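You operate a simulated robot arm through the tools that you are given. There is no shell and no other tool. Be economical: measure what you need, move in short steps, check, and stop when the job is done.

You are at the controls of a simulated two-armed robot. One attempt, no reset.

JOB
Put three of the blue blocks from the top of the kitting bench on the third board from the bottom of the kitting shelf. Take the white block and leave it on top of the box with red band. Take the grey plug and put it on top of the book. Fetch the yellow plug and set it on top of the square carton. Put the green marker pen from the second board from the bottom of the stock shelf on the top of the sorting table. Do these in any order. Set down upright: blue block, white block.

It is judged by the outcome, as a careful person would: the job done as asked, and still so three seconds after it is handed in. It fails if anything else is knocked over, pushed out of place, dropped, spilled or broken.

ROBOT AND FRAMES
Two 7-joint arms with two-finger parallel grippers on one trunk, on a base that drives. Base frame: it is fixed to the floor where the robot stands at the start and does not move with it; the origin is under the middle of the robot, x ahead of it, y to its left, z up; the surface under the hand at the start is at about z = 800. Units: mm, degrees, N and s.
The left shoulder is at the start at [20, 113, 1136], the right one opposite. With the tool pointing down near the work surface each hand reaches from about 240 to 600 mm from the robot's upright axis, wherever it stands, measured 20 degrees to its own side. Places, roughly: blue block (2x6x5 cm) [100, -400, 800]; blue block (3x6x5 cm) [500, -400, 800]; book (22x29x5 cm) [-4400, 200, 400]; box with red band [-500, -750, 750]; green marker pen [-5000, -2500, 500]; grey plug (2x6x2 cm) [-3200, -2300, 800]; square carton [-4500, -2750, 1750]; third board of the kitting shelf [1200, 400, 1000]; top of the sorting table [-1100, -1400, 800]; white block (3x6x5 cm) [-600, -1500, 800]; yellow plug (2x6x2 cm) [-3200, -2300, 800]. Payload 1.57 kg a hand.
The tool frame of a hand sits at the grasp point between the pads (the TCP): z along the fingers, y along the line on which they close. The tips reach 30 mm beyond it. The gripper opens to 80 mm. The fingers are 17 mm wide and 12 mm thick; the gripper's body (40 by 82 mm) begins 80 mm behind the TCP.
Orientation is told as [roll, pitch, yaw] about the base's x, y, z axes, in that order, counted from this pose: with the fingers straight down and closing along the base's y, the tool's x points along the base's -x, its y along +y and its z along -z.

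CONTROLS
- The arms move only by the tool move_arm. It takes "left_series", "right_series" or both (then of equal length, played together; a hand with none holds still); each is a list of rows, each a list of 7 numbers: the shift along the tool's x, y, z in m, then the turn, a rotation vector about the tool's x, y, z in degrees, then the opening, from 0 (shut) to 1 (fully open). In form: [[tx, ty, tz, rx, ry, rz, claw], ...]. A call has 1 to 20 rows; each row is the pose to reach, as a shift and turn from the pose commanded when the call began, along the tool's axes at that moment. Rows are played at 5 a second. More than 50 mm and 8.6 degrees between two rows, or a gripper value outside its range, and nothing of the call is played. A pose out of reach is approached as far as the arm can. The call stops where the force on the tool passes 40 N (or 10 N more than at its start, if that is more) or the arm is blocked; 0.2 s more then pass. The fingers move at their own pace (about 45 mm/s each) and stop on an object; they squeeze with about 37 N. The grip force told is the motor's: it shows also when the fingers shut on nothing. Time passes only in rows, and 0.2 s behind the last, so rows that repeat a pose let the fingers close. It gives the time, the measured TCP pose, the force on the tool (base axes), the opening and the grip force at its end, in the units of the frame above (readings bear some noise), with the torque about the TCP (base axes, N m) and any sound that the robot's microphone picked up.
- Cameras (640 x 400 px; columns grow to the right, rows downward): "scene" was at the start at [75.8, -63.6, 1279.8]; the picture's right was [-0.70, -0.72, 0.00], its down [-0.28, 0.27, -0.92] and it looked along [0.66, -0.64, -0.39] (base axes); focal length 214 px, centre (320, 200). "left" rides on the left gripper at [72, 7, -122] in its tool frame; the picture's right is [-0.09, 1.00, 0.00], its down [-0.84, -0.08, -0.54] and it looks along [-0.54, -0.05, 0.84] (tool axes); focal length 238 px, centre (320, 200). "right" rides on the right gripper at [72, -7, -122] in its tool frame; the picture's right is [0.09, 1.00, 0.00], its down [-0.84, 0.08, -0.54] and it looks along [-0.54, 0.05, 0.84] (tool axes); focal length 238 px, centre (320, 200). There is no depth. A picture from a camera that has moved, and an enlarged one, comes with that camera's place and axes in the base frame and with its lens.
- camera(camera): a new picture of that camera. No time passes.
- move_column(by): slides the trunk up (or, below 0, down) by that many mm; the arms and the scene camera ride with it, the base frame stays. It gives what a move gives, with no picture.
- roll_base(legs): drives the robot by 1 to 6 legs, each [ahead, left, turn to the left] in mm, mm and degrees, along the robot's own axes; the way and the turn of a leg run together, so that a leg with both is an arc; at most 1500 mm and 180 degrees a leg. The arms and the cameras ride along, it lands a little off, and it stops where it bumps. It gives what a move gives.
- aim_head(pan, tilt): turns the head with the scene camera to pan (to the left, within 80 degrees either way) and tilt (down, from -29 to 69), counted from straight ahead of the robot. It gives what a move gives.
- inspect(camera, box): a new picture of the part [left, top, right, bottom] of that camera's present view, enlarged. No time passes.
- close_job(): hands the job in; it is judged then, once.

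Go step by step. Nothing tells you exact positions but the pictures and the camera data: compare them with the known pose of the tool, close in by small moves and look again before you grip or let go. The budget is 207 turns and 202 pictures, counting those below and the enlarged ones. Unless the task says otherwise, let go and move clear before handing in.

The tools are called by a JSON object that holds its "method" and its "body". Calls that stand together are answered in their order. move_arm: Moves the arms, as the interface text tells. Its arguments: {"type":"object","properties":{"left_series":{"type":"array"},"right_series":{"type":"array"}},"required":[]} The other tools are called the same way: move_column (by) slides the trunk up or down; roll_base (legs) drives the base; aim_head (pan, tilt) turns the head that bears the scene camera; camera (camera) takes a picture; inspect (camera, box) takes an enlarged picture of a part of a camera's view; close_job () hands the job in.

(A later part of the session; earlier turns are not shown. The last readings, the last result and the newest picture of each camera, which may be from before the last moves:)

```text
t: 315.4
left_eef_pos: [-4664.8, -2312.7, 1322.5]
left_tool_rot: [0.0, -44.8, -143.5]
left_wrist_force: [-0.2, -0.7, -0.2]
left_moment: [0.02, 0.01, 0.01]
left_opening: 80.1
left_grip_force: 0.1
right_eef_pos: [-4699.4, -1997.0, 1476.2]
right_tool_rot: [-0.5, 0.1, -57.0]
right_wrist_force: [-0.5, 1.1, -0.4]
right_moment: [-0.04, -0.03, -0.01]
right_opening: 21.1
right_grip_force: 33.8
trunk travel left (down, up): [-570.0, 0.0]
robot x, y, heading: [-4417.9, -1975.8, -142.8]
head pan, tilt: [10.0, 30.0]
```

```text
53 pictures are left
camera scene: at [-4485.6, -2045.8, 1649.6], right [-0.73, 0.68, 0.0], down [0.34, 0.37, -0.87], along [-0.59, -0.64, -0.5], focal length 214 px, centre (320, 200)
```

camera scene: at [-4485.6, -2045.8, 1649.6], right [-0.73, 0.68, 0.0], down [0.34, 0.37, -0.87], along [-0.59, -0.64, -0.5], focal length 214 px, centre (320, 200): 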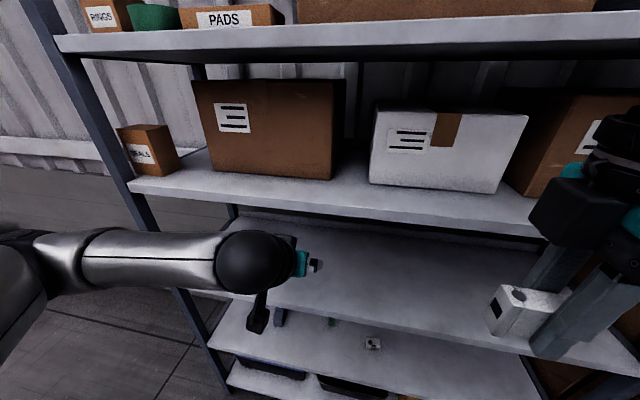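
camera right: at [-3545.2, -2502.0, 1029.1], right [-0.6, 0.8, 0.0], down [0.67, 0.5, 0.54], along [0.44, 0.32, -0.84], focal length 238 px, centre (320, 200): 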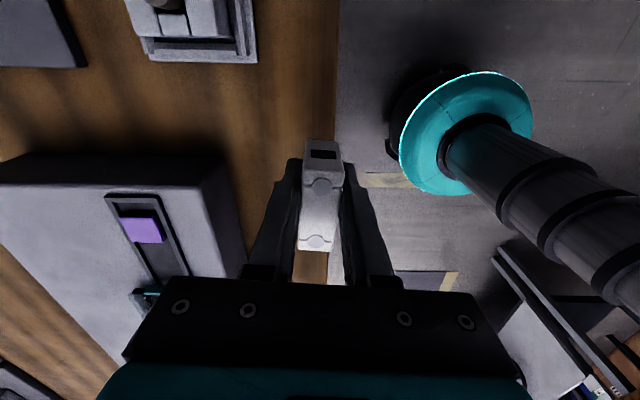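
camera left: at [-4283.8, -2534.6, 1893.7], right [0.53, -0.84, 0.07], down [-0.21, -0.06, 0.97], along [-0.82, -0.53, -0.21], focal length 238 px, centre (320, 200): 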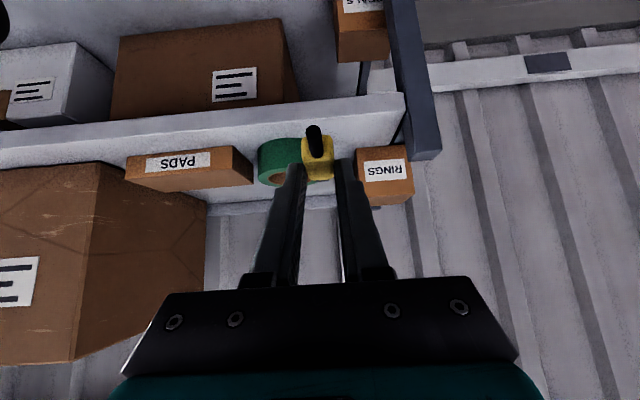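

{"method": "move_column", "body": {"by": -400}}

{"method": "move_column", "body": {"by": -100}}

{"method": "aim_head", "body": {"pan": 15, "tilt": 25}}

{"method": "camera", "body": {"camera": "scene"}}

{"method": "camera", "body": {"camera": "left"}}

```text
t: 319.2
left_eef_pos: [-4665.2, -2313.5, 923.5]
left_tool_rot: [-0.2, -44.8, -143.4]
left_wrist_force: [-0.2, 0.1, -0.7]
left_moment: [0.0, 0.02, 0.01]
left_opening: 80.2
left_grip_force: 0.1
right_eef_pos: [-4698.6, -1997.2, 1076.1]
right_tool_rot: [-0.4, 0.0, -57.0]
right_wrist_force: [0.4, -0.1, -0.8]
right_moment: [0.0, 0.03, -0.01]
right_opening: 21.0
right_grip_force: 34.1
trunk travel left (down, up): [-170.0, 400.0]
robot x, y, heading: [-4414.9, -1978.0, -142.8]
head pan, tilt: [10.0, 30.0]
```

```text
t: 320.6
left_eef_pos: [-4665.1, -2312.1, 822.9]
left_tool_rot: [-0.1, -44.9, -143.5]
left_wrist_force: [0.1, -0.2, 0.7]
left_moment: [0.0, -0.01, 0.0]
left_opening: 80.0
left_grip_force: 0.1
right_eef_pos: [-4698.4, -1997.3, 976.7]
right_tool_rot: [-0.5, 0.0, -57.0]
right_wrist_force: [0.1, -0.7, -0.5]
right_moment: [-0.01, 0.01, 0.03]
right_opening: 20.8
right_grip_force: 34.1
trunk travel left (down, up): [-70.0, 500.0]
robot x, y, heading: [-4415.5, -1972.1, -142.8]
head pan, tilt: [10.0, 30.0]
```

```text
t: 321.2
left_eef_pos: [-4665.3, -2314.1, 822.5]
left_tool_rot: [0.0, -44.8, -143.6]
left_wrist_force: [-0.4, 0.2, -0.5]
left_moment: [-0.02, -0.01, 0.0]
left_opening: 79.8
left_grip_force: 0.0
right_eef_pos: [-4699.3, -1996.7, 976.1]
right_tool_rot: [-0.6, 0.0, -57.0]
right_wrist_force: [0.6, 0.5, -0.3]
right_moment: [0.0, 0.02, 0.04]
right_opening: 21.3
right_grip_force: 34.6
trunk travel left (down, up): [-70.0, 500.0]
robot x, y, heading: [-4415.0, -1976.8, -142.8]
head pan, tilt: [15.0, 25.0]
```

```text
52 pictures are left
camera scene: at [-4480.9, -2052.0, 1157.4], right [-0.79, 0.61, 0.0], down [0.26, 0.33, -0.91], along [-0.55, -0.72, -0.42], focal length 214 px, centre (320, 200)
```

scene: 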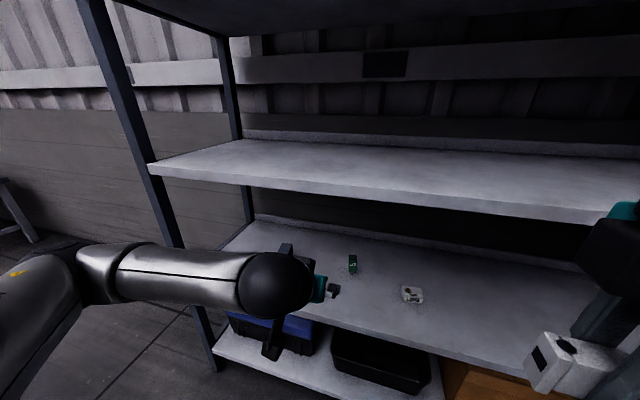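

```text
51 pictures are left
camera left: at [-4549.8, -2237.7, 860.0], right [0.54, -0.84, 0.06], down [-0.22, -0.06, 0.97], along [-0.81, -0.54, -0.22], focal length 238 px, centre (320, 200)
```

left: 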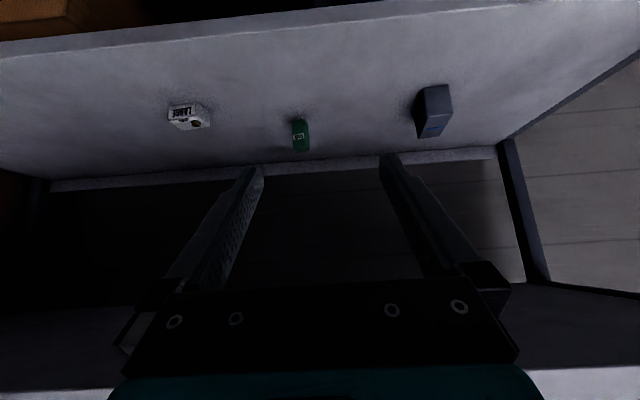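

{"method": "inspect", "body": {"camera": "left", "box": [150, 70, 470, 190]}}

{"method": "inspect", "body": {"camera": "scene", "box": [300, 225, 460, 325]}}

```text
2.00 times, centred on (310, 130) of left
camera zoom: at [-4549.8, -2237.7, 860.0], right [0.54, -0.84, 0.06], down [-0.22, -0.06, 0.97], along [-0.81, -0.54, -0.22], focal length 477 px, centre (340, 340)
```

zoom: 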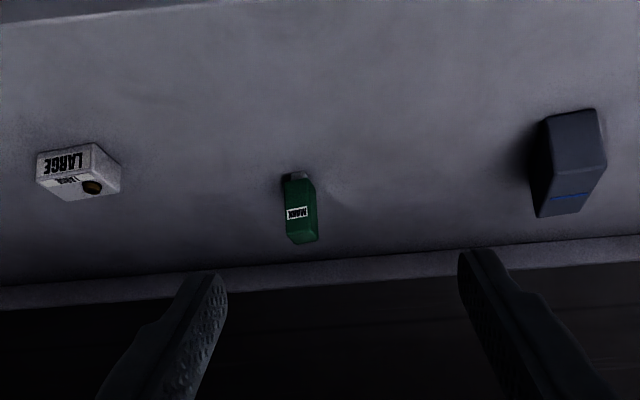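

```text
4.00 times, centred on (380, 275) of scene
camera zoom: at [-4480.9, -2052.0, 1157.4], right [-0.79, 0.61, 0.0], down [0.26, 0.33, -0.91], along [-0.55, -0.72, -0.42], focal length 858 px, centre (80, -100)
```

zoom: 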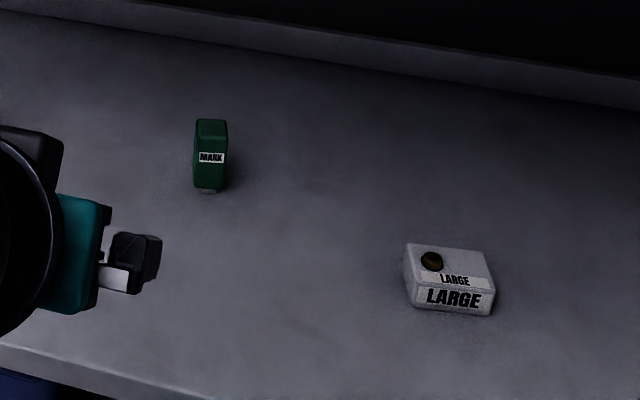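

The green "MARK" pen lies at ≈(-4934,-2457,626), axis −139°, about 90 mm inside board 2. Lowering and driving in.

{"method": "move_column", "body": {"by": -65}}

{"method": "roll_base", "body": {"legs": [[200, -43, 0]]}}

{"method": "inspect", "body": {"camera": "left", "box": [200, 0, 440, 150]}}

```text
t: 322.3
left_eef_pos: [-4664.3, -2314.2, 758.6]
left_tool_rot: [-0.1, -44.8, -143.4]
left_wrist_force: [-0.2, -0.4, 0.1]
left_moment: [-0.01, 0.04, 0.0]
left_opening: 79.8
left_grip_force: 0.1
right_eef_pos: [-4697.9, -1996.7, 911.4]
right_tool_rot: [-0.5, 0.1, -56.9]
right_wrist_force: [-0.3, 0.8, -0.1]
right_moment: [0.01, -0.01, -0.02]
right_opening: 21.0
right_grip_force: 34.4
trunk travel left (down, up): [-5.0, 565.0]
robot x, y, heading: [-4415.4, -1970.4, -142.5]
head pan, tilt: [15.0, 25.0]
```

```text
t: 323.9
left_eef_pos: [-4848.7, -2398.5, 758.7]
left_tool_rot: [0.0, -44.8, -143.6]
left_wrist_force: [-1.1, -0.2, 0.0]
left_moment: [0.0, -0.03, 0.01]
left_opening: 79.8
left_grip_force: 0.0
right_eef_pos: [-4882.8, -2081.4, 913.0]
right_tool_rot: [-0.5, 0.0, -57.0]
right_wrist_force: [0.5, -0.1, -0.4]
right_moment: [-0.02, -0.03, 0.02]
right_opening: 21.2
right_grip_force: 34.5
trunk travel left (down, up): [-5.0, 565.0]
robot x, y, heading: [-4596.6, -2059.5, -142.7]
head pan, tilt: [15.0, 25.0]
```

```text
2.67 times, centred on (320, 75) of left
camera zoom: at [-4733.0, -2322.9, 795.0], right [0.54, -0.84, 0.06], down [-0.22, -0.06, 0.97], along [-0.82, -0.54, -0.22], focal length 636 px, centre (320, 533)
```

zoom: 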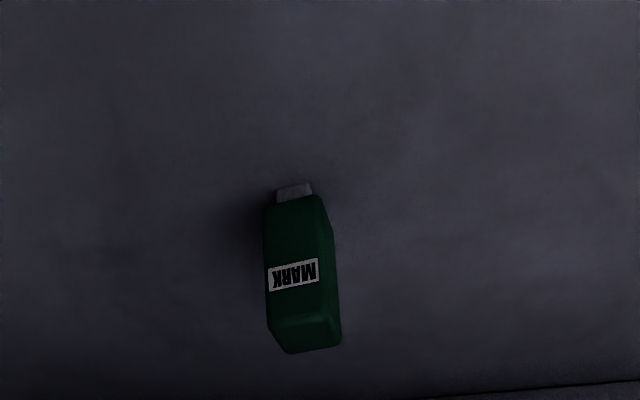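

{"method": "move_arm", "body": {"left_series": [[0.005, -0.003, 0.035, 0, 0, 0, 1], [0.01, -0.006, 0.07, 0, 0, 0, 1], [0.015, -0.0063, 0.105, 0, 0, 0, 1], [0.018, -0.0063, 0.125, 0, 0, 0, 1], [0.0197, -0.0063, 0.141, 0, 0, 0, 0.8]]}}

{"method": "inspect", "body": {"camera": "left", "box": [200, 60, 440, 210]}}

```text
t: 325.1
left_eef_pos: [-4921.9, -2444.2, 644.1]
left_tool_rot: [-0.2, -44.9, -143.7]
left_wrist_force: [-0.5, 0.0, 0.4]
left_moment: [-0.02, 0.04, -0.01]
left_opening: 64.1
left_grip_force: 0.1
right_eef_pos: [-4882.0, -2082.5, 911.1]
right_tool_rot: [-0.5, 0.0, -57.0]
right_wrist_force: [-0.5, 0.9, -0.2]
right_moment: [0.02, 0.02, 0.01]
right_opening: 20.9
right_grip_force: 34.2
trunk travel left (down, up): [-5.0, 565.0]
robot x, y, heading: [-4598.2, -2060.6, -142.5]
head pan, tilt: [15.0, 25.0]
```

```text
2.67 times, centred on (320, 135) of left
camera zoom: at [-4806.3, -2368.3, 680.6], right [0.54, -0.84, 0.06], down [-0.22, -0.06, 0.97], along [-0.82, -0.54, -0.22], focal length 636 px, centre (320, 373)
```

zoom: 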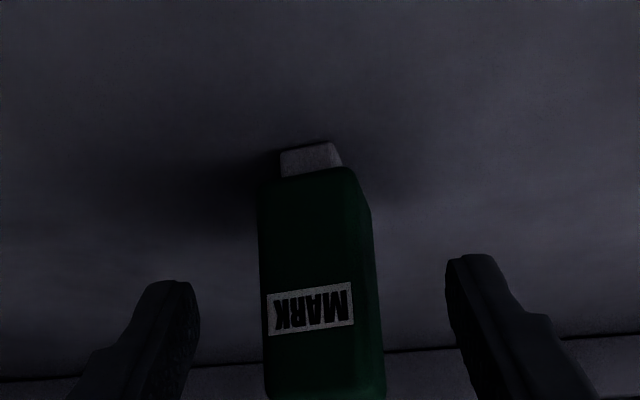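

The pen is actually standing upright (z≈601–675) at (-4922,-2447), right between the fingers. Closing and lifting.

{"method": "move_arm", "body": {"left_series": [[0, 0, 0, 0, 0, 0, 0.3], [0, 0, 0, 0, 0, 0, 0], [0, 0, 0, 0, 0, 0, 0], [0, 0, 0, 0, 0, 0, 0], [0, 0, 0, 0, 0, 0, 0], [-0.01, 0, -0.01, 0, 0, 0, 0], [-0.025, 0, -0.025, 0, 0, 0, 0], [-0.04, 0, -0.04, 0, 0, 0, 0]]}}

{"method": "inspect", "body": {"camera": "left", "box": [200, 60, 440, 210]}}

```text
t: 326.9
left_eef_pos: [-4921.5, -2443.6, 702.1]
left_tool_rot: [0.1, -44.7, -143.6]
left_wrist_force: [0.3, 0.4, -1.0]
left_moment: [0.03, 0.02, 0.0]
left_opening: 26.8
left_grip_force: 36.9
right_eef_pos: [-4882.0, -2082.0, 910.6]
right_tool_rot: [-0.4, 0.0, -57.0]
right_wrist_force: [0.5, -0.5, -0.8]
right_moment: [0.03, 0.0, 0.0]
right_opening: 20.9
right_grip_force: 34.1
trunk travel left (down, up): [-5.0, 565.0]
robot x, y, heading: [-4601.2, -2060.1, -142.9]
head pan, tilt: [15.0, 25.0]
```

```text
2.67 times, centred on (320, 135) of left
camera zoom: at [-4805.7, -2368.4, 737.7], right [0.54, -0.84, 0.06], down [-0.22, -0.06, 0.97], along [-0.82, -0.54, -0.22], focal length 636 px, centre (320, 373)
```

zoom: 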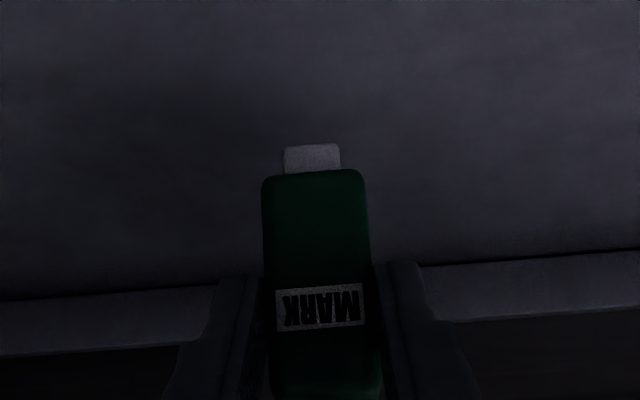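

Pen held. Backing out, raising, and reversing along the aisle to the sorting table.

{"method": "roll_base", "body": {"legs": [[-320, 0, 0]]}}

{"method": "move_column", "body": {"by": 350}}

{"method": "roll_base", "body": {"legs": [[0, 575, 0], [-1500, 0, 0], [-1450, 0, 0], [0, 0, 90]]}}

{"method": "aim_head", "body": {"pan": 0, "tilt": 40}}

{"method": "camera", "body": {"camera": "scene"}}

```text
t: 329.0
left_eef_pos: [-4663.0, -2247.3, 701.2]
left_tool_rot: [-0.1, -44.7, -143.5]
left_wrist_force: [-1.0, -0.3, 0.2]
left_moment: [0.03, 0.0, 0.02]
left_opening: 26.9
left_grip_force: 37.6
right_eef_pos: [-4623.6, -1887.2, 912.2]
right_tool_rot: [-0.5, 0.0, -56.9]
right_wrist_force: [0.7, 0.0, -1.1]
right_moment: [-0.01, 0.01, 0.01]
right_opening: 21.2
right_grip_force: 34.5
trunk travel left (down, up): [-5.0, 565.0]
robot x, y, heading: [-4339.0, -1869.2, -142.6]
head pan, tilt: [15.0, 25.0]
```

```text
t: 332.4
left_eef_pos: [-4662.2, -2247.7, 1050.5]
left_tool_rot: [-0.1, -44.7, -143.5]
left_wrist_force: [-0.8, -0.1, -0.4]
left_moment: [0.01, -0.02, 0.0]
left_opening: 26.6
left_grip_force: 36.9
right_eef_pos: [-4623.4, -1885.6, 1260.4]
right_tool_rot: [-0.4, 0.0, -56.9]
right_wrist_force: [0.4, 1.0, -0.5]
right_moment: [0.0, 0.0, 0.0]
right_opening: 21.1
right_grip_force: 34.6
trunk travel left (down, up): [-355.0, 215.0]
robot x, y, heading: [-4344.2, -1862.3, -142.9]
head pan, tilt: [15.0, 25.0]
```

```text
t: 353.4
left_eef_pos: [-1272.8, -805.4, 1050.4]
left_tool_rot: [0.0, -44.8, -52.2]
left_wrist_force: [0.5, -0.6, -0.5]
left_moment: [-0.04, 0.03, -0.02]
left_opening: 26.7
left_grip_force: 37.4
right_eef_pos: [-1634.3, -775.5, 1261.5]
right_tool_rot: [-0.5, -0.1, 34.4]
right_wrist_force: [0.4, -0.6, 0.0]
right_moment: [0.02, -0.01, 0.01]
right_opening: 20.9
right_grip_force: 34.4
trunk travel left (down, up): [-355.0, 215.0]
robot x, y, heading: [-1664.4, -492.2, -51.1]
head pan, tilt: [15.0, 25.0]
```

```text
t: 354.2
left_eef_pos: [-1272.2, -804.9, 1051.6]
left_tool_rot: [-0.1, -44.8, -52.2]
left_wrist_force: [0.1, 0.0, -0.6]
left_moment: [-0.03, 0.0, -0.03]
left_opening: 26.7
left_grip_force: 36.4
right_eef_pos: [-1633.7, -775.6, 1261.7]
right_tool_rot: [-0.4, 0.1, 34.4]
right_wrist_force: [0.3, -0.2, -0.4]
right_moment: [-0.04, -0.02, 0.01]
right_opening: 20.8
right_grip_force: 34.2
trunk travel left (down, up): [-355.0, 215.0]
robot x, y, heading: [-1667.0, -494.9, -50.9]
head pan, tilt: [0.0, 40.0]
```

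```text
45 pictures are left
camera scene: at [-1605.7, -566.4, 1419.2], right [-0.78, -0.63, 0.0], down [-0.4, 0.5, -0.77], along [0.48, -0.6, -0.64], focal length 214 px, centre (320, 200)
```

scene: 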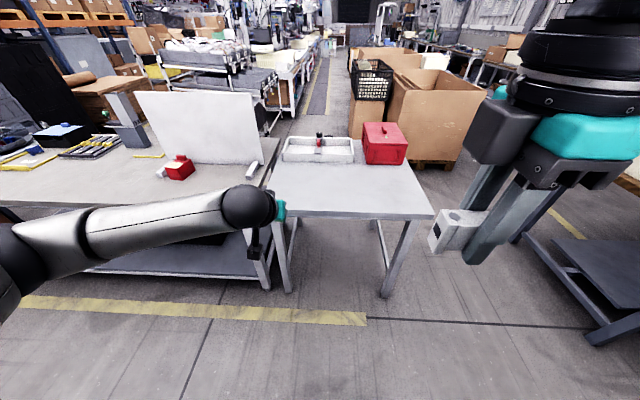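

Positioning in front of the sorting table so the pen is ~100 mm inside its front edge.

{"method": "roll_base", "body": {"legs": [[350, -248, -2]]}}

{"method": "move_column", "body": {"by": -185}}

{"method": "inspect", "body": {"camera": "left", "box": [160, 40, 480, 240]}}

{"method": "camera", "body": {"camera": "scene"}}

```text
t: 356.8
left_eef_pos: [-1267.9, -1250.0, 1050.6]
left_tool_rot: [0.0, -44.8, -54.6]
left_wrist_force: [0.1, 0.3, -0.3]
left_moment: [0.0, 0.04, -0.02]
left_opening: 26.7
left_grip_force: 36.8
right_eef_pos: [-1629.4, -1205.0, 1260.2]
right_tool_rot: [-0.5, 0.1, 32.1]
right_wrist_force: [0.3, 0.1, 0.1]
right_moment: [0.02, 0.0, -0.02]
right_opening: 21.1
right_grip_force: 34.4
trunk travel left (down, up): [-355.0, 215.0]
robot x, y, heading: [-1646.0, -921.3, -53.7]
head pan, tilt: [0.0, 40.0]
```

```text
t: 358.9
left_eef_pos: [-1267.9, -1248.2, 866.0]
left_tool_rot: [-0.1, -44.9, -54.5]
left_wrist_force: [-0.2, -1.1, -0.3]
left_moment: [0.02, 0.03, 0.03]
left_opening: 26.8
left_grip_force: 37.1
right_eef_pos: [-1629.6, -1204.5, 1075.9]
right_tool_rot: [-0.5, -0.1, 32.1]
right_wrist_force: [-0.1, -0.3, -0.7]
right_moment: [0.02, -0.04, 0.01]
right_opening: 21.1
right_grip_force: 34.1
trunk travel left (down, up): [-170.0, 400.0]
robot x, y, heading: [-1648.0, -922.5, -53.4]
head pan, tilt: [0.0, 40.0]
```

```text
2.00 times, centred on (320, 140) of left
camera zoom: at [-1340.8, -1133.8, 902.7], right [0.85, 0.52, 0.06], down [0.06, -0.22, 0.97], along [0.53, -0.82, -0.22], focal length 477 px, centre (320, 320)
```

zoom: 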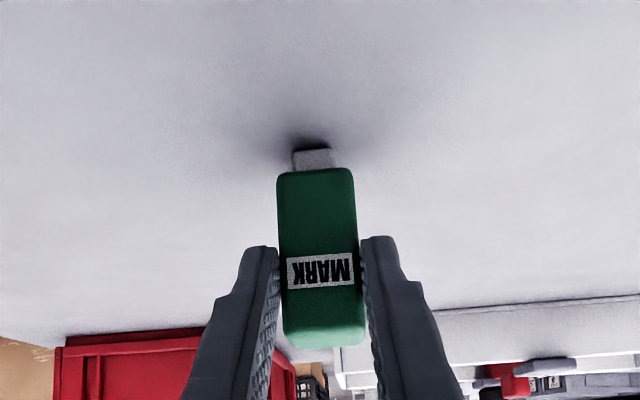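

```text
43 pictures are left
camera scene: at [-1591.3, -996.8, 1234.2], right [-0.81, -0.59, 0.0], down [-0.38, 0.52, -0.77], along [0.45, -0.62, -0.64], focal length 214 px, centre (320, 200)
```

scene: 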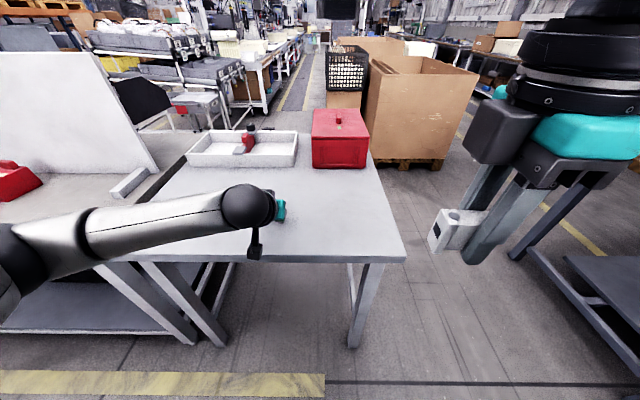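

{"method": "move_column", "body": {"by": -12}}

{"method": "move_column", "body": {"by": -4}}

{"method": "move_column", "body": {"by": -3}}

{"method": "move_column", "body": {"by": -2}}

```text
t: 359.4
left_eef_pos: [-1266.1, -1251.0, 860.6]
left_tool_rot: [-0.3, -46.0, -54.4]
left_wrist_force: [0.4, 1.6, 29.4]
left_moment: [-0.41, -0.43, 0.04]
left_opening: 27.4
left_grip_force: 36.4
right_eef_pos: [-1628.7, -1202.9, 1065.5]
right_tool_rot: [-0.6, 0.0, 32.1]
right_wrist_force: [1.0, 0.2, -0.2]
right_moment: [-0.01, -0.04, 0.0]
right_opening: 20.9
right_grip_force: 34.4
trunk travel left (down, up): [-158.0, 412.0]
robot x, y, heading: [-1642.7, -922.1, -53.7]
head pan, tilt: [0.0, 40.0]
```

```text
t: 360.0
left_eef_pos: [-1267.4, -1251.8, 855.9]
left_tool_rot: [-0.3, -45.7, -54.3]
left_wrist_force: [0.2, 0.0, 29.0]
left_moment: [-0.45, -0.35, 0.0]
left_opening: 27.0
left_grip_force: 37.5
right_eef_pos: [-1630.1, -1202.6, 1061.0]
right_tool_rot: [-0.6, 0.0, 32.1]
right_wrist_force: [-0.6, -0.3, -0.4]
right_moment: [0.02, 0.0, -0.03]
right_opening: 21.3
right_grip_force: 33.8
trunk travel left (down, up): [-154.0, 416.0]
robot x, y, heading: [-1653.1, -922.8, -53.5]
head pan, tilt: [0.0, 40.0]
```

```text
t: 360.5
left_eef_pos: [-1266.7, -1250.0, 853.2]
left_tool_rot: [-0.2, -45.8, -54.3]
left_wrist_force: [-0.4, 0.1, 28.9]
left_moment: [-0.51, -0.33, -0.06]
left_opening: 27.0
left_grip_force: 37.0
right_eef_pos: [-1630.2, -1203.8, 1058.5]
right_tool_rot: [-0.7, 0.1, 32.2]
right_wrist_force: [-0.7, 0.6, -0.2]
right_moment: [-0.02, 0.0, 0.0]
right_opening: 21.1
right_grip_force: 34.1
trunk travel left (down, up): [-151.0, 419.0]
robot x, y, heading: [-1648.8, -921.4, -53.4]
head pan, tilt: [0.0, 40.0]
```

```text
t: 361.0
left_eef_pos: [-1267.6, -1251.2, 851.1]
left_tool_rot: [-0.3, -45.8, -54.3]
left_wrist_force: [-1.8, -0.5, 28.5]
left_moment: [-0.51, -0.31, 0.0]
left_opening: 26.9
left_grip_force: 37.2
right_eef_pos: [-1629.3, -1204.2, 1055.9]
right_tool_rot: [-0.6, 0.0, 32.1]
right_wrist_force: [0.3, 0.5, 0.1]
right_moment: [0.04, 0.0, 0.01]
right_opening: 20.9
right_grip_force: 33.8
trunk travel left (down, up): [-149.0, 421.0]
robot x, y, heading: [-1645.9, -922.7, -53.6]
head pan, tilt: [0.0, 40.0]
```

Contact (pen bottom on the table, slid slightly in the grip). Looking, then releasing.

{"method": "move_column", "body": {"by": 1}}

{"method": "move_arm", "body": {"left_series": [[0, 0, 0, 0, 0, 0, 0.4], [0, 0, 0, 0, 0, 0, 0.6], [0, 0, 0, 0, 0, 0, 0.9], [0, 0, 0, 0, 0, 0, 1], [0, 0, 0, 0, 0, 0, 1], [0, 0, -0.03, 0, 0, 0, 1], [0, 0, -0.07, 0, 0, 0, 1], [0, 0, -0.11, 0, 0, 0, 1]]}}

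{"method": "inspect", "body": {"camera": "left", "box": [160, 0, 480, 200]}}

```text
t: 361.5
left_eef_pos: [-1267.4, -1251.2, 851.4]
left_tool_rot: [-0.2, -45.6, -54.3]
left_wrist_force: [-1.1, -3.2, 26.4]
left_moment: [-0.61, -0.3, -0.04]
left_opening: 26.7
left_grip_force: 37.2
right_eef_pos: [-1630.1, -1203.3, 1055.3]
right_tool_rot: [-0.6, 0.1, 32.1]
right_wrist_force: [-0.5, 0.1, -0.9]
right_moment: [0.04, 0.01, -0.06]
right_opening: 21.1
right_grip_force: 34.0
trunk travel left (down, up): [-150.0, 420.0]
robot x, y, heading: [-1649.2, -920.8, -53.7]
head pan, tilt: [0.0, 40.0]
```

```text
t: 363.3
left_eef_pos: [-1311.7, -1185.5, 923.3]
left_tool_rot: [-0.2, -44.7, -54.4]
left_wrist_force: [0.1, 0.7, 0.4]
left_moment: [-0.03, 0.02, 0.0]
left_opening: 80.4
left_grip_force: 0.1
right_eef_pos: [-1629.1, -1203.6, 1057.6]
right_tool_rot: [-0.5, 0.0, 32.1]
right_wrist_force: [0.6, -0.2, -0.3]
right_moment: [-0.02, 0.0, 0.0]
right_opening: 21.1
right_grip_force: 34.9
trunk travel left (down, up): [-150.0, 420.0]
robot x, y, heading: [-1650.6, -919.6, -53.6]
head pan, tilt: [0.0, 40.0]
```

```text
2.00 times, centred on (320, 100) of left
camera zoom: at [-1385.9, -1069.7, 960.0], right [0.85, 0.52, 0.06], down [0.06, -0.22, 0.97], along [0.53, -0.82, -0.22], focal length 477 px, centre (320, 400)
```

zoom: 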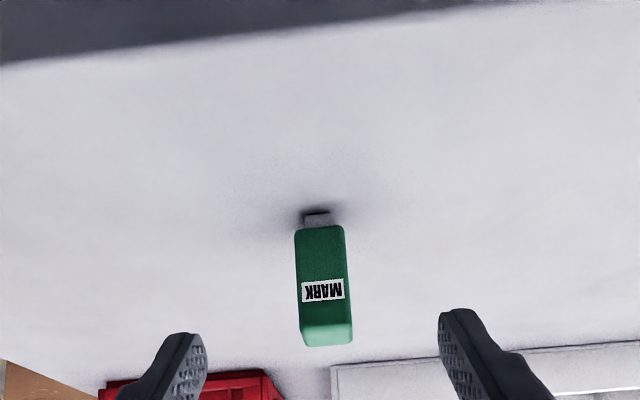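

Pen stands on the sorting table. By position (the listed places round to 250 mm), the red labelled box at ≈(-469,-829) is the only box in the given spot, so it must be the target; its top is flat at z≈876. Moving there with the white block, left hand raised.

{"method": "move_arm", "body": {"left_series": [[-0.03, 0, -0.03, 0, 0, 0, 1], [-0.06, 0, -0.06, 0, 0, 0, 1], [-0.09, 0, -0.09, 0, 0, 0, 1], [-0.12, 0, -0.12, 0, 0, 0, 1], [-0.15, 0, -0.15, 0, 0, 0, 1]]}}

{"method": "roll_base", "body": {"legs": [[-200, 0, 0], [0, 1223, 0], [0, 0, -8]]}}

{"method": "aim_head", "body": {"pan": 0, "tilt": 45}}

{"method": "camera", "body": {"camera": "scene"}}

```text
t: 364.5
left_eef_pos: [-1311.6, -1187.0, 1137.0]
left_tool_rot: [-0.1, -44.7, -54.6]
left_wrist_force: [0.0, -0.4, 0.6]
left_moment: [0.02, 0.0, 0.0]
left_opening: 80.0
left_grip_force: 0.1
right_eef_pos: [-1628.2, -1203.4, 1056.5]
right_tool_rot: [-0.5, -0.1, 32.2]
right_wrist_force: [-0.5, 0.1, 0.0]
right_moment: [0.0, 0.0, 0.01]
right_opening: 21.1
right_grip_force: 34.6
trunk travel left (down, up): [-150.0, 420.0]
robot x, y, heading: [-1645.2, -922.3, -53.6]
head pan, tilt: [0.0, 40.0]
```

```text
t: 372.6
left_eef_pos: [-471.1, -334.4, 1135.6]
left_tool_rot: [-0.1, -44.8, -62.0]
left_wrist_force: [-0.7, 0.3, 0.0]
left_moment: [0.04, -0.01, -0.01]
left_opening: 79.9
left_grip_force: 0.1
right_eef_pos: [-789.1, -309.2, 1055.8]
right_tool_rot: [-0.5, 0.0, 24.5]
right_wrist_force: [0.4, -0.6, 0.1]
right_moment: [0.01, -0.01, 0.03]
right_opening: 21.1
right_grip_force: 34.4
trunk travel left (down, up): [-150.0, 420.0]
robot x, y, heading: [-774.1, -22.8, -61.2]
head pan, tilt: [0.0, 40.0]
```

```text
t: 373.2
left_eef_pos: [-471.6, -334.2, 1134.9]
left_tool_rot: [-0.1, -44.8, -62.1]
left_wrist_force: [-0.2, -0.6, 0.0]
left_moment: [0.0, 0.01, -0.02]
left_opening: 80.1
left_grip_force: 0.0
right_eef_pos: [-788.8, -309.9, 1056.2]
right_tool_rot: [-0.5, 0.2, 24.5]
right_wrist_force: [0.3, -0.4, 0.1]
right_moment: [-0.03, 0.0, 0.0]
right_opening: 20.9
right_grip_force: 34.1
trunk travel left (down, up): [-150.0, 420.0]
robot x, y, heading: [-768.5, -23.4, -61.0]
head pan, tilt: [0.0, 45.0]
```

```text
41 pictures are left
camera scene: at [-726.2, -105.1, 1206.9], right [-0.88, -0.48, 0.0], down [-0.34, 0.62, -0.71], along [0.34, -0.62, -0.71], focal length 214 px, centre (320, 200)
```

scene: 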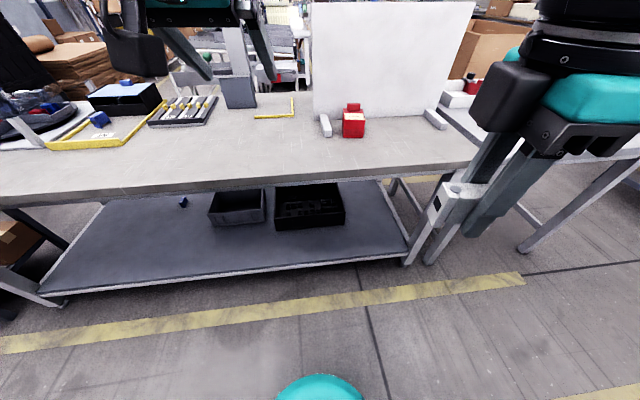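

{"method": "roll_base", "body": {"legs": [[280, 27, 0]]}}

{"method": "move_arm", "body": {"right_series": [[0, -0.04, 0, 0, 0, 0, 0], [0, -0.08, 0, 0, 0, 0, 0], [0, -0.12, 0, 0, 0, 0, 0], [0, -0.16, 0, 0, 0, 0, 0], [0, -0.2, 0, 0, 0, 0, 0], [0, -0.24, 0, 0, 0, 0, 0]]}}

{"method": "camera", "body": {"camera": "right"}}

```text
t: 375.2
left_eef_pos: [-314.0, -567.8, 1136.7]
left_tool_rot: [-0.1, -44.8, -62.0]
left_wrist_force: [0.3, -0.4, -0.1]
left_moment: [0.02, 0.02, 0.0]
left_opening: 80.0
left_grip_force: 0.1
right_eef_pos: [-633.1, -541.6, 1056.1]
right_tool_rot: [-0.6, 0.1, 24.4]
right_wrist_force: [-0.8, 0.2, -0.2]
right_moment: [0.0, 0.01, 0.0]
right_opening: 21.1
right_grip_force: 34.2
trunk travel left (down, up): [-150.0, 420.0]
robot x, y, heading: [-611.3, -258.2, -61.1]
head pan, tilt: [0.0, 45.0]
```

```text
t: 376.6
left_eef_pos: [-315.0, -568.2, 1135.6]
left_tool_rot: [0.0, -44.7, -62.2]
left_wrist_force: [0.0, -0.5, -0.1]
left_moment: [0.0, -0.03, 0.03]
left_opening: 80.2
left_grip_force: 0.1
right_eef_pos: [-534.3, -761.6, 1058.5]
right_tool_rot: [-0.5, 0.2, 24.4]
right_wrist_force: [0.2, 0.2, -0.3]
right_moment: [0.04, 0.0, -0.04]
right_opening: 21.0
right_grip_force: 34.0
trunk travel left (down, up): [-150.0, 420.0]
robot x, y, heading: [-613.2, -260.1, -61.3]
head pan, tilt: [0.0, 45.0]
```

```text
40 pictures are left
camera right: at [-595.7, -794.6, 1181.5], right [-0.49, 0.87, -0.01], down [0.73, 0.42, 0.54], along [0.47, 0.26, -0.84], focal length 238 px, centre (320, 200)
```

right: 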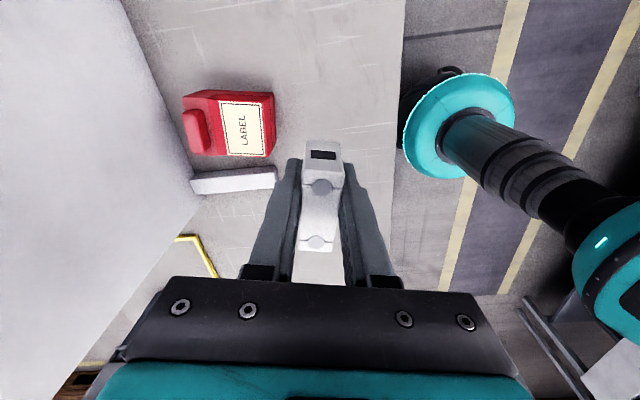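

{"method": "roll_base", "body": {"legs": [[70, 0, 0]]}}

{"method": "move_arm", "body": {"right_series": [[-0.011, -0.012, 0, 0, 0, 0, 0], [-0.0216, -0.0236, 0, 0, 0, 0, 0], [-0.0216, -0.0236, 0, 0, 0, 0, 0]]}}

{"method": "move_column", "body": {"by": -90}}

{"method": "camera", "body": {"camera": "right"}}

{"method": "inspect", "body": {"camera": "scene", "box": [300, 60, 460, 160]}}

```text
t: 377.6
left_eef_pos: [-279.7, -628.1, 1135.1]
left_tool_rot: [-0.1, -44.8, -62.2]
left_wrist_force: [0.0, 0.3, 0.2]
left_moment: [-0.01, -0.02, -0.01]
left_opening: 80.0
left_grip_force: 0.1
right_eef_pos: [-499.2, -820.6, 1059.5]
right_tool_rot: [-0.5, -0.1, 24.5]
right_wrist_force: [0.0, -0.5, -1.6]
right_moment: [0.01, -0.03, -0.01]
right_opening: 21.3
right_grip_force: 34.4
trunk travel left (down, up): [-150.0, 420.0]
robot x, y, heading: [-577.0, -320.1, -61.0]
head pan, tilt: [0.0, 45.0]
```

```text
t: 378.4
left_eef_pos: [-281.3, -628.3, 1134.3]
left_tool_rot: [-0.2, -44.8, -62.3]
left_wrist_force: [-0.2, 0.7, 0.8]
left_moment: [0.0, -0.01, -0.03]
left_opening: 80.1
left_grip_force: 0.1
right_eef_pos: [-496.8, -819.1, 1052.6]
right_tool_rot: [-0.7, 0.0, 24.4]
right_wrist_force: [0.0, -0.5, 0.3]
right_moment: [0.01, -0.03, 0.01]
right_opening: 21.2
right_grip_force: 35.2
right hand out of reach, approached as far as the arm can: row 1, 2, 3
trunk travel left (down, up): [-150.0, 420.0]
robot x, y, heading: [-578.4, -318.9, -61.2]
head pan, tilt: [0.0, 45.0]
```

```text
t: 379.7
left_eef_pos: [-280.8, -628.1, 1044.9]
left_tool_rot: [-0.1, -44.8, -62.2]
left_wrist_force: [-0.2, -0.6, 0.3]
left_moment: [0.01, 0.0, 0.01]
left_opening: 80.0
left_grip_force: 0.0
right_eef_pos: [-497.1, -818.5, 962.3]
right_tool_rot: [-0.7, 0.0, 24.4]
right_wrist_force: [0.8, 0.3, -0.8]
right_moment: [0.03, 0.02, 0.04]
right_opening: 21.0
right_grip_force: 33.6
trunk travel left (down, up): [-60.0, 510.0]
robot x, y, heading: [-578.7, -323.5, -61.2]
head pan, tilt: [0.0, 45.0]
```

```text
39 pictures are left
camera right: at [-559.0, -852.7, 1085.3], right [-0.5, 0.87, -0.01], down [0.73, 0.42, 0.54], along [0.48, 0.26, -0.84], focal length 238 px, centre (320, 200)
```

right: 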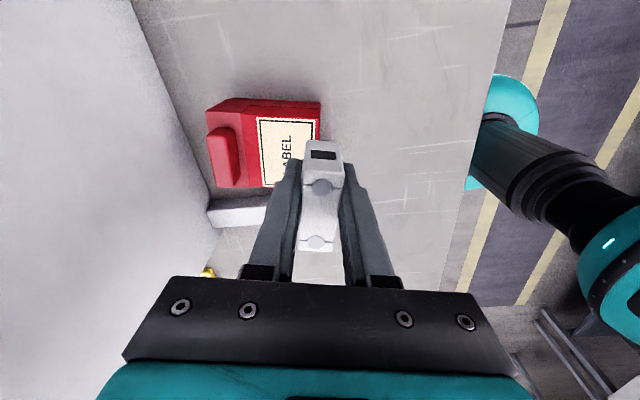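

```text
4.00 times, centred on (380, 110) of scene
camera zoom: at [-534.9, -398.7, 1117.0], right [-0.88, -0.48, 0.0], down [-0.34, 0.62, -0.71], along [0.34, -0.62, -0.71], focal length 858 px, centre (80, 560)
```

zoom: 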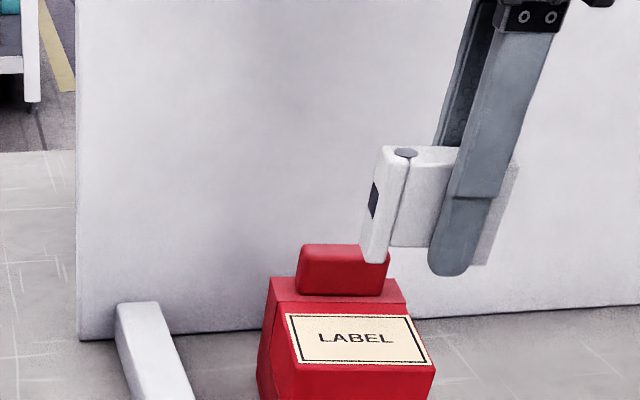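

{"method": "move_column", "body": {"by": 100}}

{"method": "move_arm", "body": {"right_series": [[-0.003, -0.006, 0.03, 0, 0, 0, 0], [-0.006, -0.012, 0.06, 0, 0, 0, 0], [-0.009, -0.018, 0.09, 0, 0, 0, 0], [-0.012, -0.024, 0.11, 0, 0, 0, 0], [-0.0152, -0.0283, 0.115, 0, 0, 0, 0]]}}

{"method": "camera", "body": {"camera": "right"}}

```text
t: 381.0
left_eef_pos: [-281.3, -628.0, 1146.2]
left_tool_rot: [-0.2, -44.8, -62.1]
left_wrist_force: [0.9, -0.4, -0.2]
left_moment: [0.01, 0.01, 0.0]
left_opening: 79.9
left_grip_force: 0.1
right_eef_pos: [-495.7, -818.3, 1062.1]
right_tool_rot: [-0.6, 0.0, 24.4]
right_wrist_force: [0.9, 0.0, -0.7]
right_moment: [0.01, 0.01, -0.04]
right_opening: 21.0
right_grip_force: 34.1
trunk travel left (down, up): [-160.0, 410.0]
robot x, y, heading: [-578.0, -318.8, -61.1]
head pan, tilt: [0.0, 45.0]
```

```text
t: 382.2
left_eef_pos: [-281.5, -628.6, 1145.3]
left_tool_rot: [-0.1, -44.8, -62.1]
left_wrist_force: [-1.3, -0.6, 0.7]
left_moment: [-0.02, -0.02, 0.01]
left_opening: 79.8
left_grip_force: 0.0
right_eef_pos: [-492.6, -826.8, 951.0]
right_tool_rot: [-0.7, -0.1, 24.4]
right_wrist_force: [-0.1, 0.2, -0.9]
right_moment: [0.0, -0.02, 0.01]
right_opening: 20.9
right_grip_force: 34.3
right hand out of reach, approached as far as the arm can: row 2, 3, 4, 5
trunk travel left (down, up): [-160.0, 410.0]
robot x, y, heading: [-578.0, -320.4, -61.2]
head pan, tilt: [0.0, 45.0]
```

```text
37 pictures are left
camera right: at [-556.3, -861.4, 1073.7], right [-0.5, 0.87, -0.01], down [0.73, 0.42, 0.54], along [0.48, 0.26, -0.84], focal length 238 px, centre (320, 200)
```

right: 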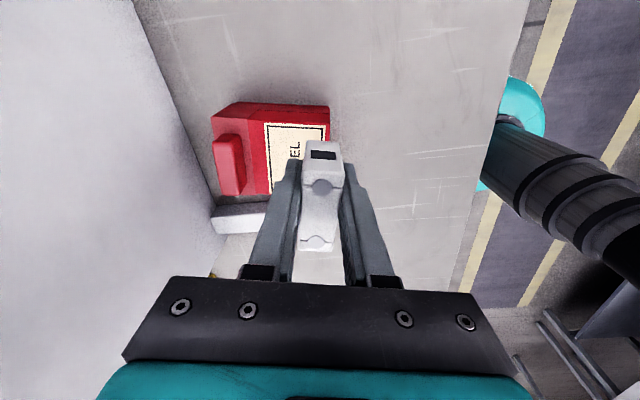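

{"method": "roll_base", "body": {"legs": [[20, 13, 0]]}}

{"method": "camera", "body": {"camera": "right"}}

```text
t: 383.0
left_eef_pos: [-258.6, -639.8, 1145.4]
left_tool_rot: [-0.2, -44.8, -62.2]
left_wrist_force: [0.3, -0.6, -0.1]
left_moment: [0.02, 0.02, 0.0]
left_opening: 79.7
left_grip_force: 0.0
right_eef_pos: [-470.6, -838.9, 951.3]
right_tool_rot: [-0.8, -0.1, 24.4]
right_wrist_force: [1.0, -0.2, 0.0]
right_moment: [0.01, 0.05, -0.02]
right_opening: 21.0
right_grip_force: 33.7
trunk travel left (down, up): [-160.0, 410.0]
robot x, y, heading: [-554.0, -329.8, -61.0]
head pan, tilt: [0.0, 45.0]
```

```text
36 pictures are left
camera right: at [-534.4, -872.9, 1073.7], right [-0.5, 0.87, -0.01], down [0.73, 0.42, 0.54], along [0.48, 0.26, -0.84], focal length 238 px, centre (320, 200)
```

right: 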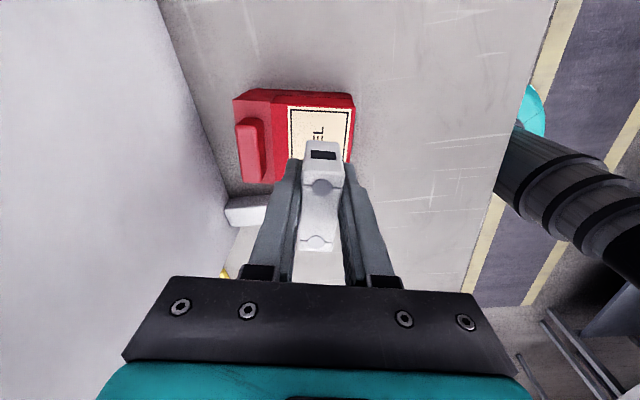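

{"method": "move_column", "body": {"by": -28}}

{"method": "inspect", "body": {"camera": "scene", "box": [300, 60, 460, 160]}}

```text
t: 383.7
left_eef_pos: [-259.1, -638.8, 1117.9]
left_tool_rot: [-0.1, -44.7, -62.2]
left_wrist_force: [-0.1, -0.2, 0.0]
left_moment: [0.0, -0.02, 0.01]
left_opening: 80.0
left_grip_force: 0.1
right_eef_pos: [-473.3, -839.0, 923.3]
right_tool_rot: [-0.8, -0.1, 24.4]
right_wrist_force: [0.4, 0.1, -0.7]
right_moment: [0.0, 0.0, 0.03]
right_opening: 21.1
right_grip_force: 34.3
trunk travel left (down, up): [-132.0, 438.0]
robot x, y, heading: [-556.1, -330.6, -61.3]
head pan, tilt: [0.0, 45.0]
```

```text
4.00 times, centred on (380, 110) of scene
camera zoom: at [-513.7, -410.0, 1188.9], right [-0.88, -0.48, 0.0], down [-0.34, 0.62, -0.71], along [0.34, -0.62, -0.71], focal length 858 px, centre (80, 560)
```

zoom: 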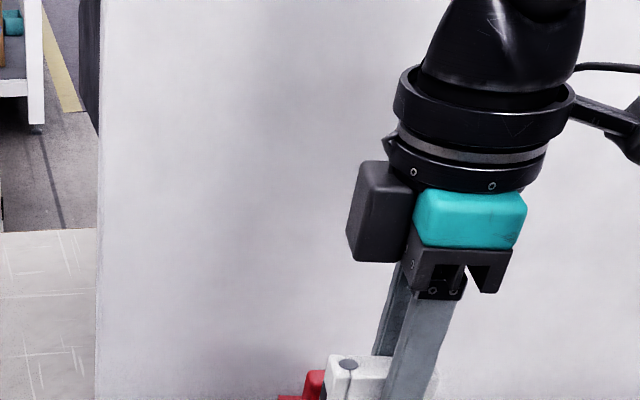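

Lowering in small steps to contact.

{"method": "move_column", "body": {"by": -4}}

{"method": "inspect", "body": {"camera": "scene", "box": [300, 100, 460, 200]}}

{"method": "move_column", "body": {"by": -3}}

{"method": "move_column", "body": {"by": -2}}

```text
t: 384.3
left_eef_pos: [-259.3, -639.4, 1113.9]
left_tool_rot: [-0.1, -44.8, -62.2]
left_wrist_force: [0.4, -1.1, 0.6]
left_moment: [0.01, -0.01, 0.03]
left_opening: 80.0
left_grip_force: 0.0
right_eef_pos: [-472.4, -838.1, 919.4]
right_tool_rot: [-0.7, -0.2, 24.3]
right_wrist_force: [0.6, 0.1, -0.1]
right_moment: [-0.05, 0.0, 0.03]
right_opening: 21.2
right_grip_force: 34.0
trunk travel left (down, up): [-128.0, 442.0]
robot x, y, heading: [-556.1, -329.9, -61.0]
head pan, tilt: [0.0, 45.0]
```

```text
4.00 times, centred on (380, 150) of scene
camera zoom: at [-513.7, -410.0, 1184.9], right [-0.88, -0.48, 0.0], down [-0.34, 0.62, -0.71], along [0.34, -0.62, -0.71], focal length 858 px, centre (80, 400)
```

zoom: 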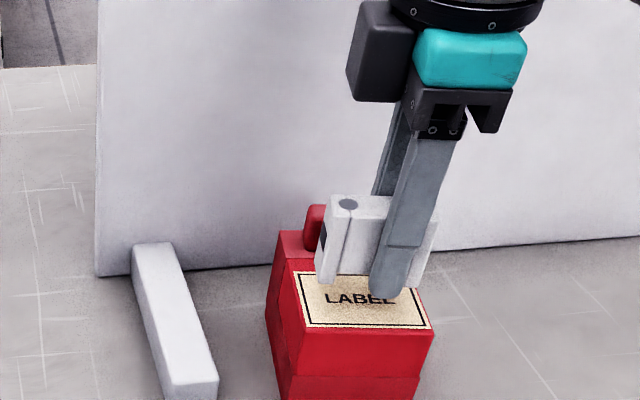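

```text
t: 384.8
left_eef_pos: [-260.1, -638.0, 1110.9]
left_tool_rot: [-0.2, -44.8, -62.2]
left_wrist_force: [0.3, 0.7, 0.0]
left_moment: [0.02, -0.02, 0.0]
left_opening: 79.7
left_grip_force: 0.0
right_eef_pos: [-473.2, -838.0, 915.6]
right_tool_rot: [-0.7, -0.1, 24.4]
right_wrist_force: [0.2, 0.0, -0.1]
right_moment: [0.04, 0.01, 0.0]
right_opening: 21.0
right_grip_force: 34.5
trunk travel left (down, up): [-125.0, 445.0]
robot x, y, heading: [-557.0, -331.9, -61.2]
head pan, tilt: [0.0, 45.0]
```

```text
t: 385.3
left_eef_pos: [-260.4, -639.7, 1107.7]
left_tool_rot: [-0.1, -44.8, -62.3]
left_wrist_force: [-0.3, 0.4, -0.4]
left_moment: [-0.01, -0.02, -0.01]
left_opening: 80.4
left_grip_force: 0.2
right_eef_pos: [-472.3, -838.8, 915.5]
right_tool_rot: [-0.6, -0.2, 24.4]
right_wrist_force: [0.5, 0.0, 1.1]
right_moment: [0.02, 0.03, 0.0]
right_opening: 20.7
right_grip_force: 34.2
trunk travel left (down, up): [-123.0, 447.0]
robot x, y, heading: [-558.1, -332.0, -61.2]
head pan, tilt: [0.0, 45.0]
```

{"method": "move_column", "body": {"by": -6}}

{"method": "inspect", "body": {"camera": "scene", "box": [300, 100, 460, 200]}}

```text
t: 385.9
left_eef_pos: [-260.1, -640.0, 1103.3]
left_tool_rot: [-0.1, -44.8, -62.3]
left_wrist_force: [-0.8, 0.3, -0.6]
left_moment: [-0.01, 0.01, 0.0]
left_opening: 79.9
left_grip_force: 0.0
right_eef_pos: [-471.6, -838.9, 907.0]
right_tool_rot: [-0.7, -0.1, 24.4]
right_wrist_force: [0.3, -0.2, 0.3]
right_moment: [-0.02, -0.01, -0.01]
right_opening: 21.1
right_grip_force: 34.1
trunk travel left (down, up): [-117.0, 453.0]
robot x, y, heading: [-550.3, -330.6, -61.3]
head pan, tilt: [0.0, 45.0]
```

```text
4.00 times, centred on (380, 150) of scene
camera zoom: at [-513.7, -410.0, 1173.9], right [-0.88, -0.48, 0.0], down [-0.34, 0.62, -0.71], along [0.34, -0.62, -0.71], focal length 858 px, centre (80, 400)
```

zoom: 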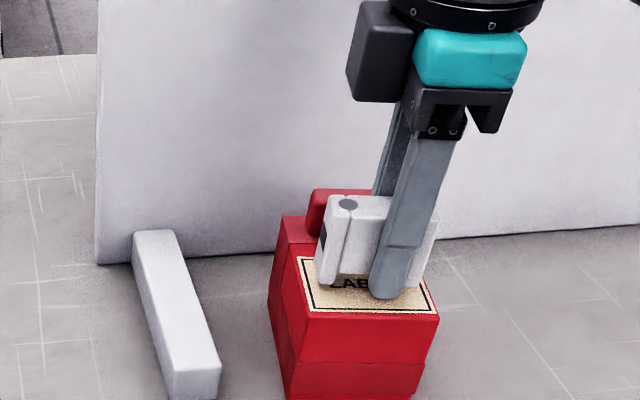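

{"method": "move_column", "body": {"by": -4}}

{"method": "move_column", "body": {"by": -2}}

{"method": "move_column", "body": {"by": -2}}

{"method": "inspect", "body": {"camera": "scene", "box": [300, 100, 460, 200]}}

```text
t: 386.4
left_eef_pos: [-259.8, -638.6, 1098.2]
left_tool_rot: [-0.1, -44.8, -62.2]
left_wrist_force: [-0.7, 0.2, -0.1]
left_moment: [-0.02, -0.02, 0.02]
left_opening: 79.9
left_grip_force: 0.1
right_eef_pos: [-472.3, -838.9, 904.9]
right_tool_rot: [-0.8, -0.1, 24.4]
right_wrist_force: [-0.3, 0.0, -0.1]
right_moment: [-0.01, -0.01, -0.01]
right_opening: 20.9
right_grip_force: 34.7
trunk travel left (down, up): [-113.0, 457.0]
robot x, y, heading: [-557.6, -333.4, -61.3]
head pan, tilt: [0.0, 45.0]
```

```text
t: 386.9
left_eef_pos: [-259.8, -638.7, 1096.7]
left_tool_rot: [-0.1, -44.7, -62.2]
left_wrist_force: [-0.7, 0.2, 0.1]
left_moment: [-0.03, -0.02, -0.03]
left_opening: 80.1
left_grip_force: 0.1
right_eef_pos: [-471.8, -839.2, 903.1]
right_tool_rot: [-0.6, -0.2, 24.3]
right_wrist_force: [0.4, 0.0, -0.2]
right_moment: [0.02, 0.02, -0.01]
right_opening: 20.8
right_grip_force: 33.9
trunk travel left (down, up): [-111.0, 459.0]
robot x, y, heading: [-551.6, -333.5, -61.4]
head pan, tilt: [0.0, 45.0]
```

```text
t: 387.4
left_eef_pos: [-258.8, -638.4, 1095.1]
left_tool_rot: [-0.2, -44.9, -62.2]
left_wrist_force: [0.2, 0.6, 0.3]
left_moment: [0.01, 0.02, 0.01]
left_opening: 79.8
left_grip_force: 0.1
right_eef_pos: [-471.6, -838.7, 900.2]
right_tool_rot: [-0.7, -0.1, 24.5]
right_wrist_force: [-0.1, -0.1, -1.1]
right_moment: [-0.04, 0.02, -0.01]
right_opening: 21.1
right_grip_force: 34.1
trunk travel left (down, up): [-109.0, 461.0]
robot x, y, heading: [-560.0, -331.4, -61.3]
head pan, tilt: [0.0, 45.0]
```

```text
4.00 times, centred on (380, 150) of scene
camera zoom: at [-513.7, -410.1, 1165.9], right [-0.88, -0.48, 0.0], down [-0.34, 0.62, -0.71], along [0.34, -0.62, -0.71], focal length 858 px, centre (80, 400)
```

zoom: 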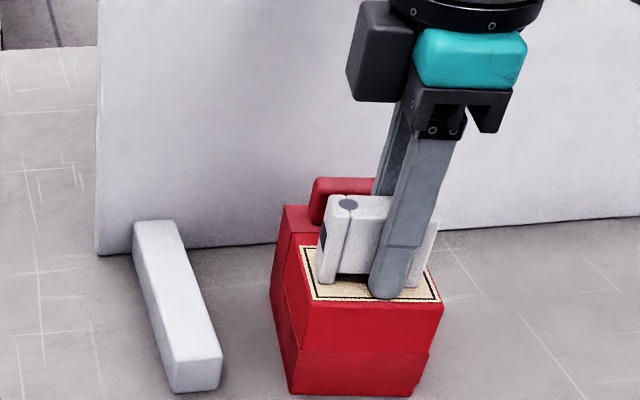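

{"method": "move_column", "body": {"by": -2}}

{"method": "move_column", "body": {"by": -2}}

{"method": "move_column", "body": {"by": -2}}

```text
t: 387.9
left_eef_pos: [-260.7, -638.6, 1093.6]
left_tool_rot: [-0.1, -44.8, -62.2]
left_wrist_force: [-0.4, 0.7, -0.1]
left_moment: [0.02, 0.0, 0.0]
left_opening: 80.0
left_grip_force: 0.0
right_eef_pos: [-471.8, -839.8, 900.5]
right_tool_rot: [-0.8, -0.1, 24.4]
right_wrist_force: [-1.3, -1.0, 10.6]
right_moment: [0.21, 0.04, 0.02]
right_opening: 21.0
right_grip_force: 33.9
trunk travel left (down, up): [-107.0, 463.0]
robot x, y, heading: [-556.3, -328.5, -61.6]
head pan, tilt: [0.0, 45.0]
```

```text
t: 388.5
left_eef_pos: [-260.7, -637.5, 1090.6]
left_tool_rot: [-0.1, -44.9, -62.2]
left_wrist_force: [0.2, -0.8, -0.8]
left_moment: [0.02, 0.03, -0.01]
left_opening: 80.2
left_grip_force: 0.1
right_eef_pos: [-471.9, -838.4, 900.3]
right_tool_rot: [-1.1, -0.2, 24.4]
right_wrist_force: [-3.7, -1.3, 28.2]
right_moment: [0.36, 0.19, 0.11]
right_opening: 21.0
right_grip_force: 34.0
trunk travel left (down, up): [-105.0, 465.0]
robot x, y, heading: [-555.6, -329.6, -61.3]
head pan, tilt: [0.0, 45.0]
```

```text
t: 389.0
left_eef_pos: [-261.8, -636.9, 1089.5]
left_tool_rot: [0.0, -44.8, -62.3]
left_wrist_force: [-0.4, -0.2, 0.3]
left_moment: [-0.02, 0.0, 0.02]
left_opening: 79.9
left_grip_force: 0.1
right_eef_pos: [-472.1, -837.9, 901.0]
right_tool_rot: [-1.4, -0.3, 24.4]
right_wrist_force: [-6.6, -2.3, 38.0]
right_moment: [0.5, 0.33, -0.03]
right_opening: 21.0
right_grip_force: 34.5
trunk travel left (down, up): [-103.0, 467.0]
robot x, y, heading: [-555.2, -327.7, -61.0]
head pan, tilt: [0.0, 45.0]
```

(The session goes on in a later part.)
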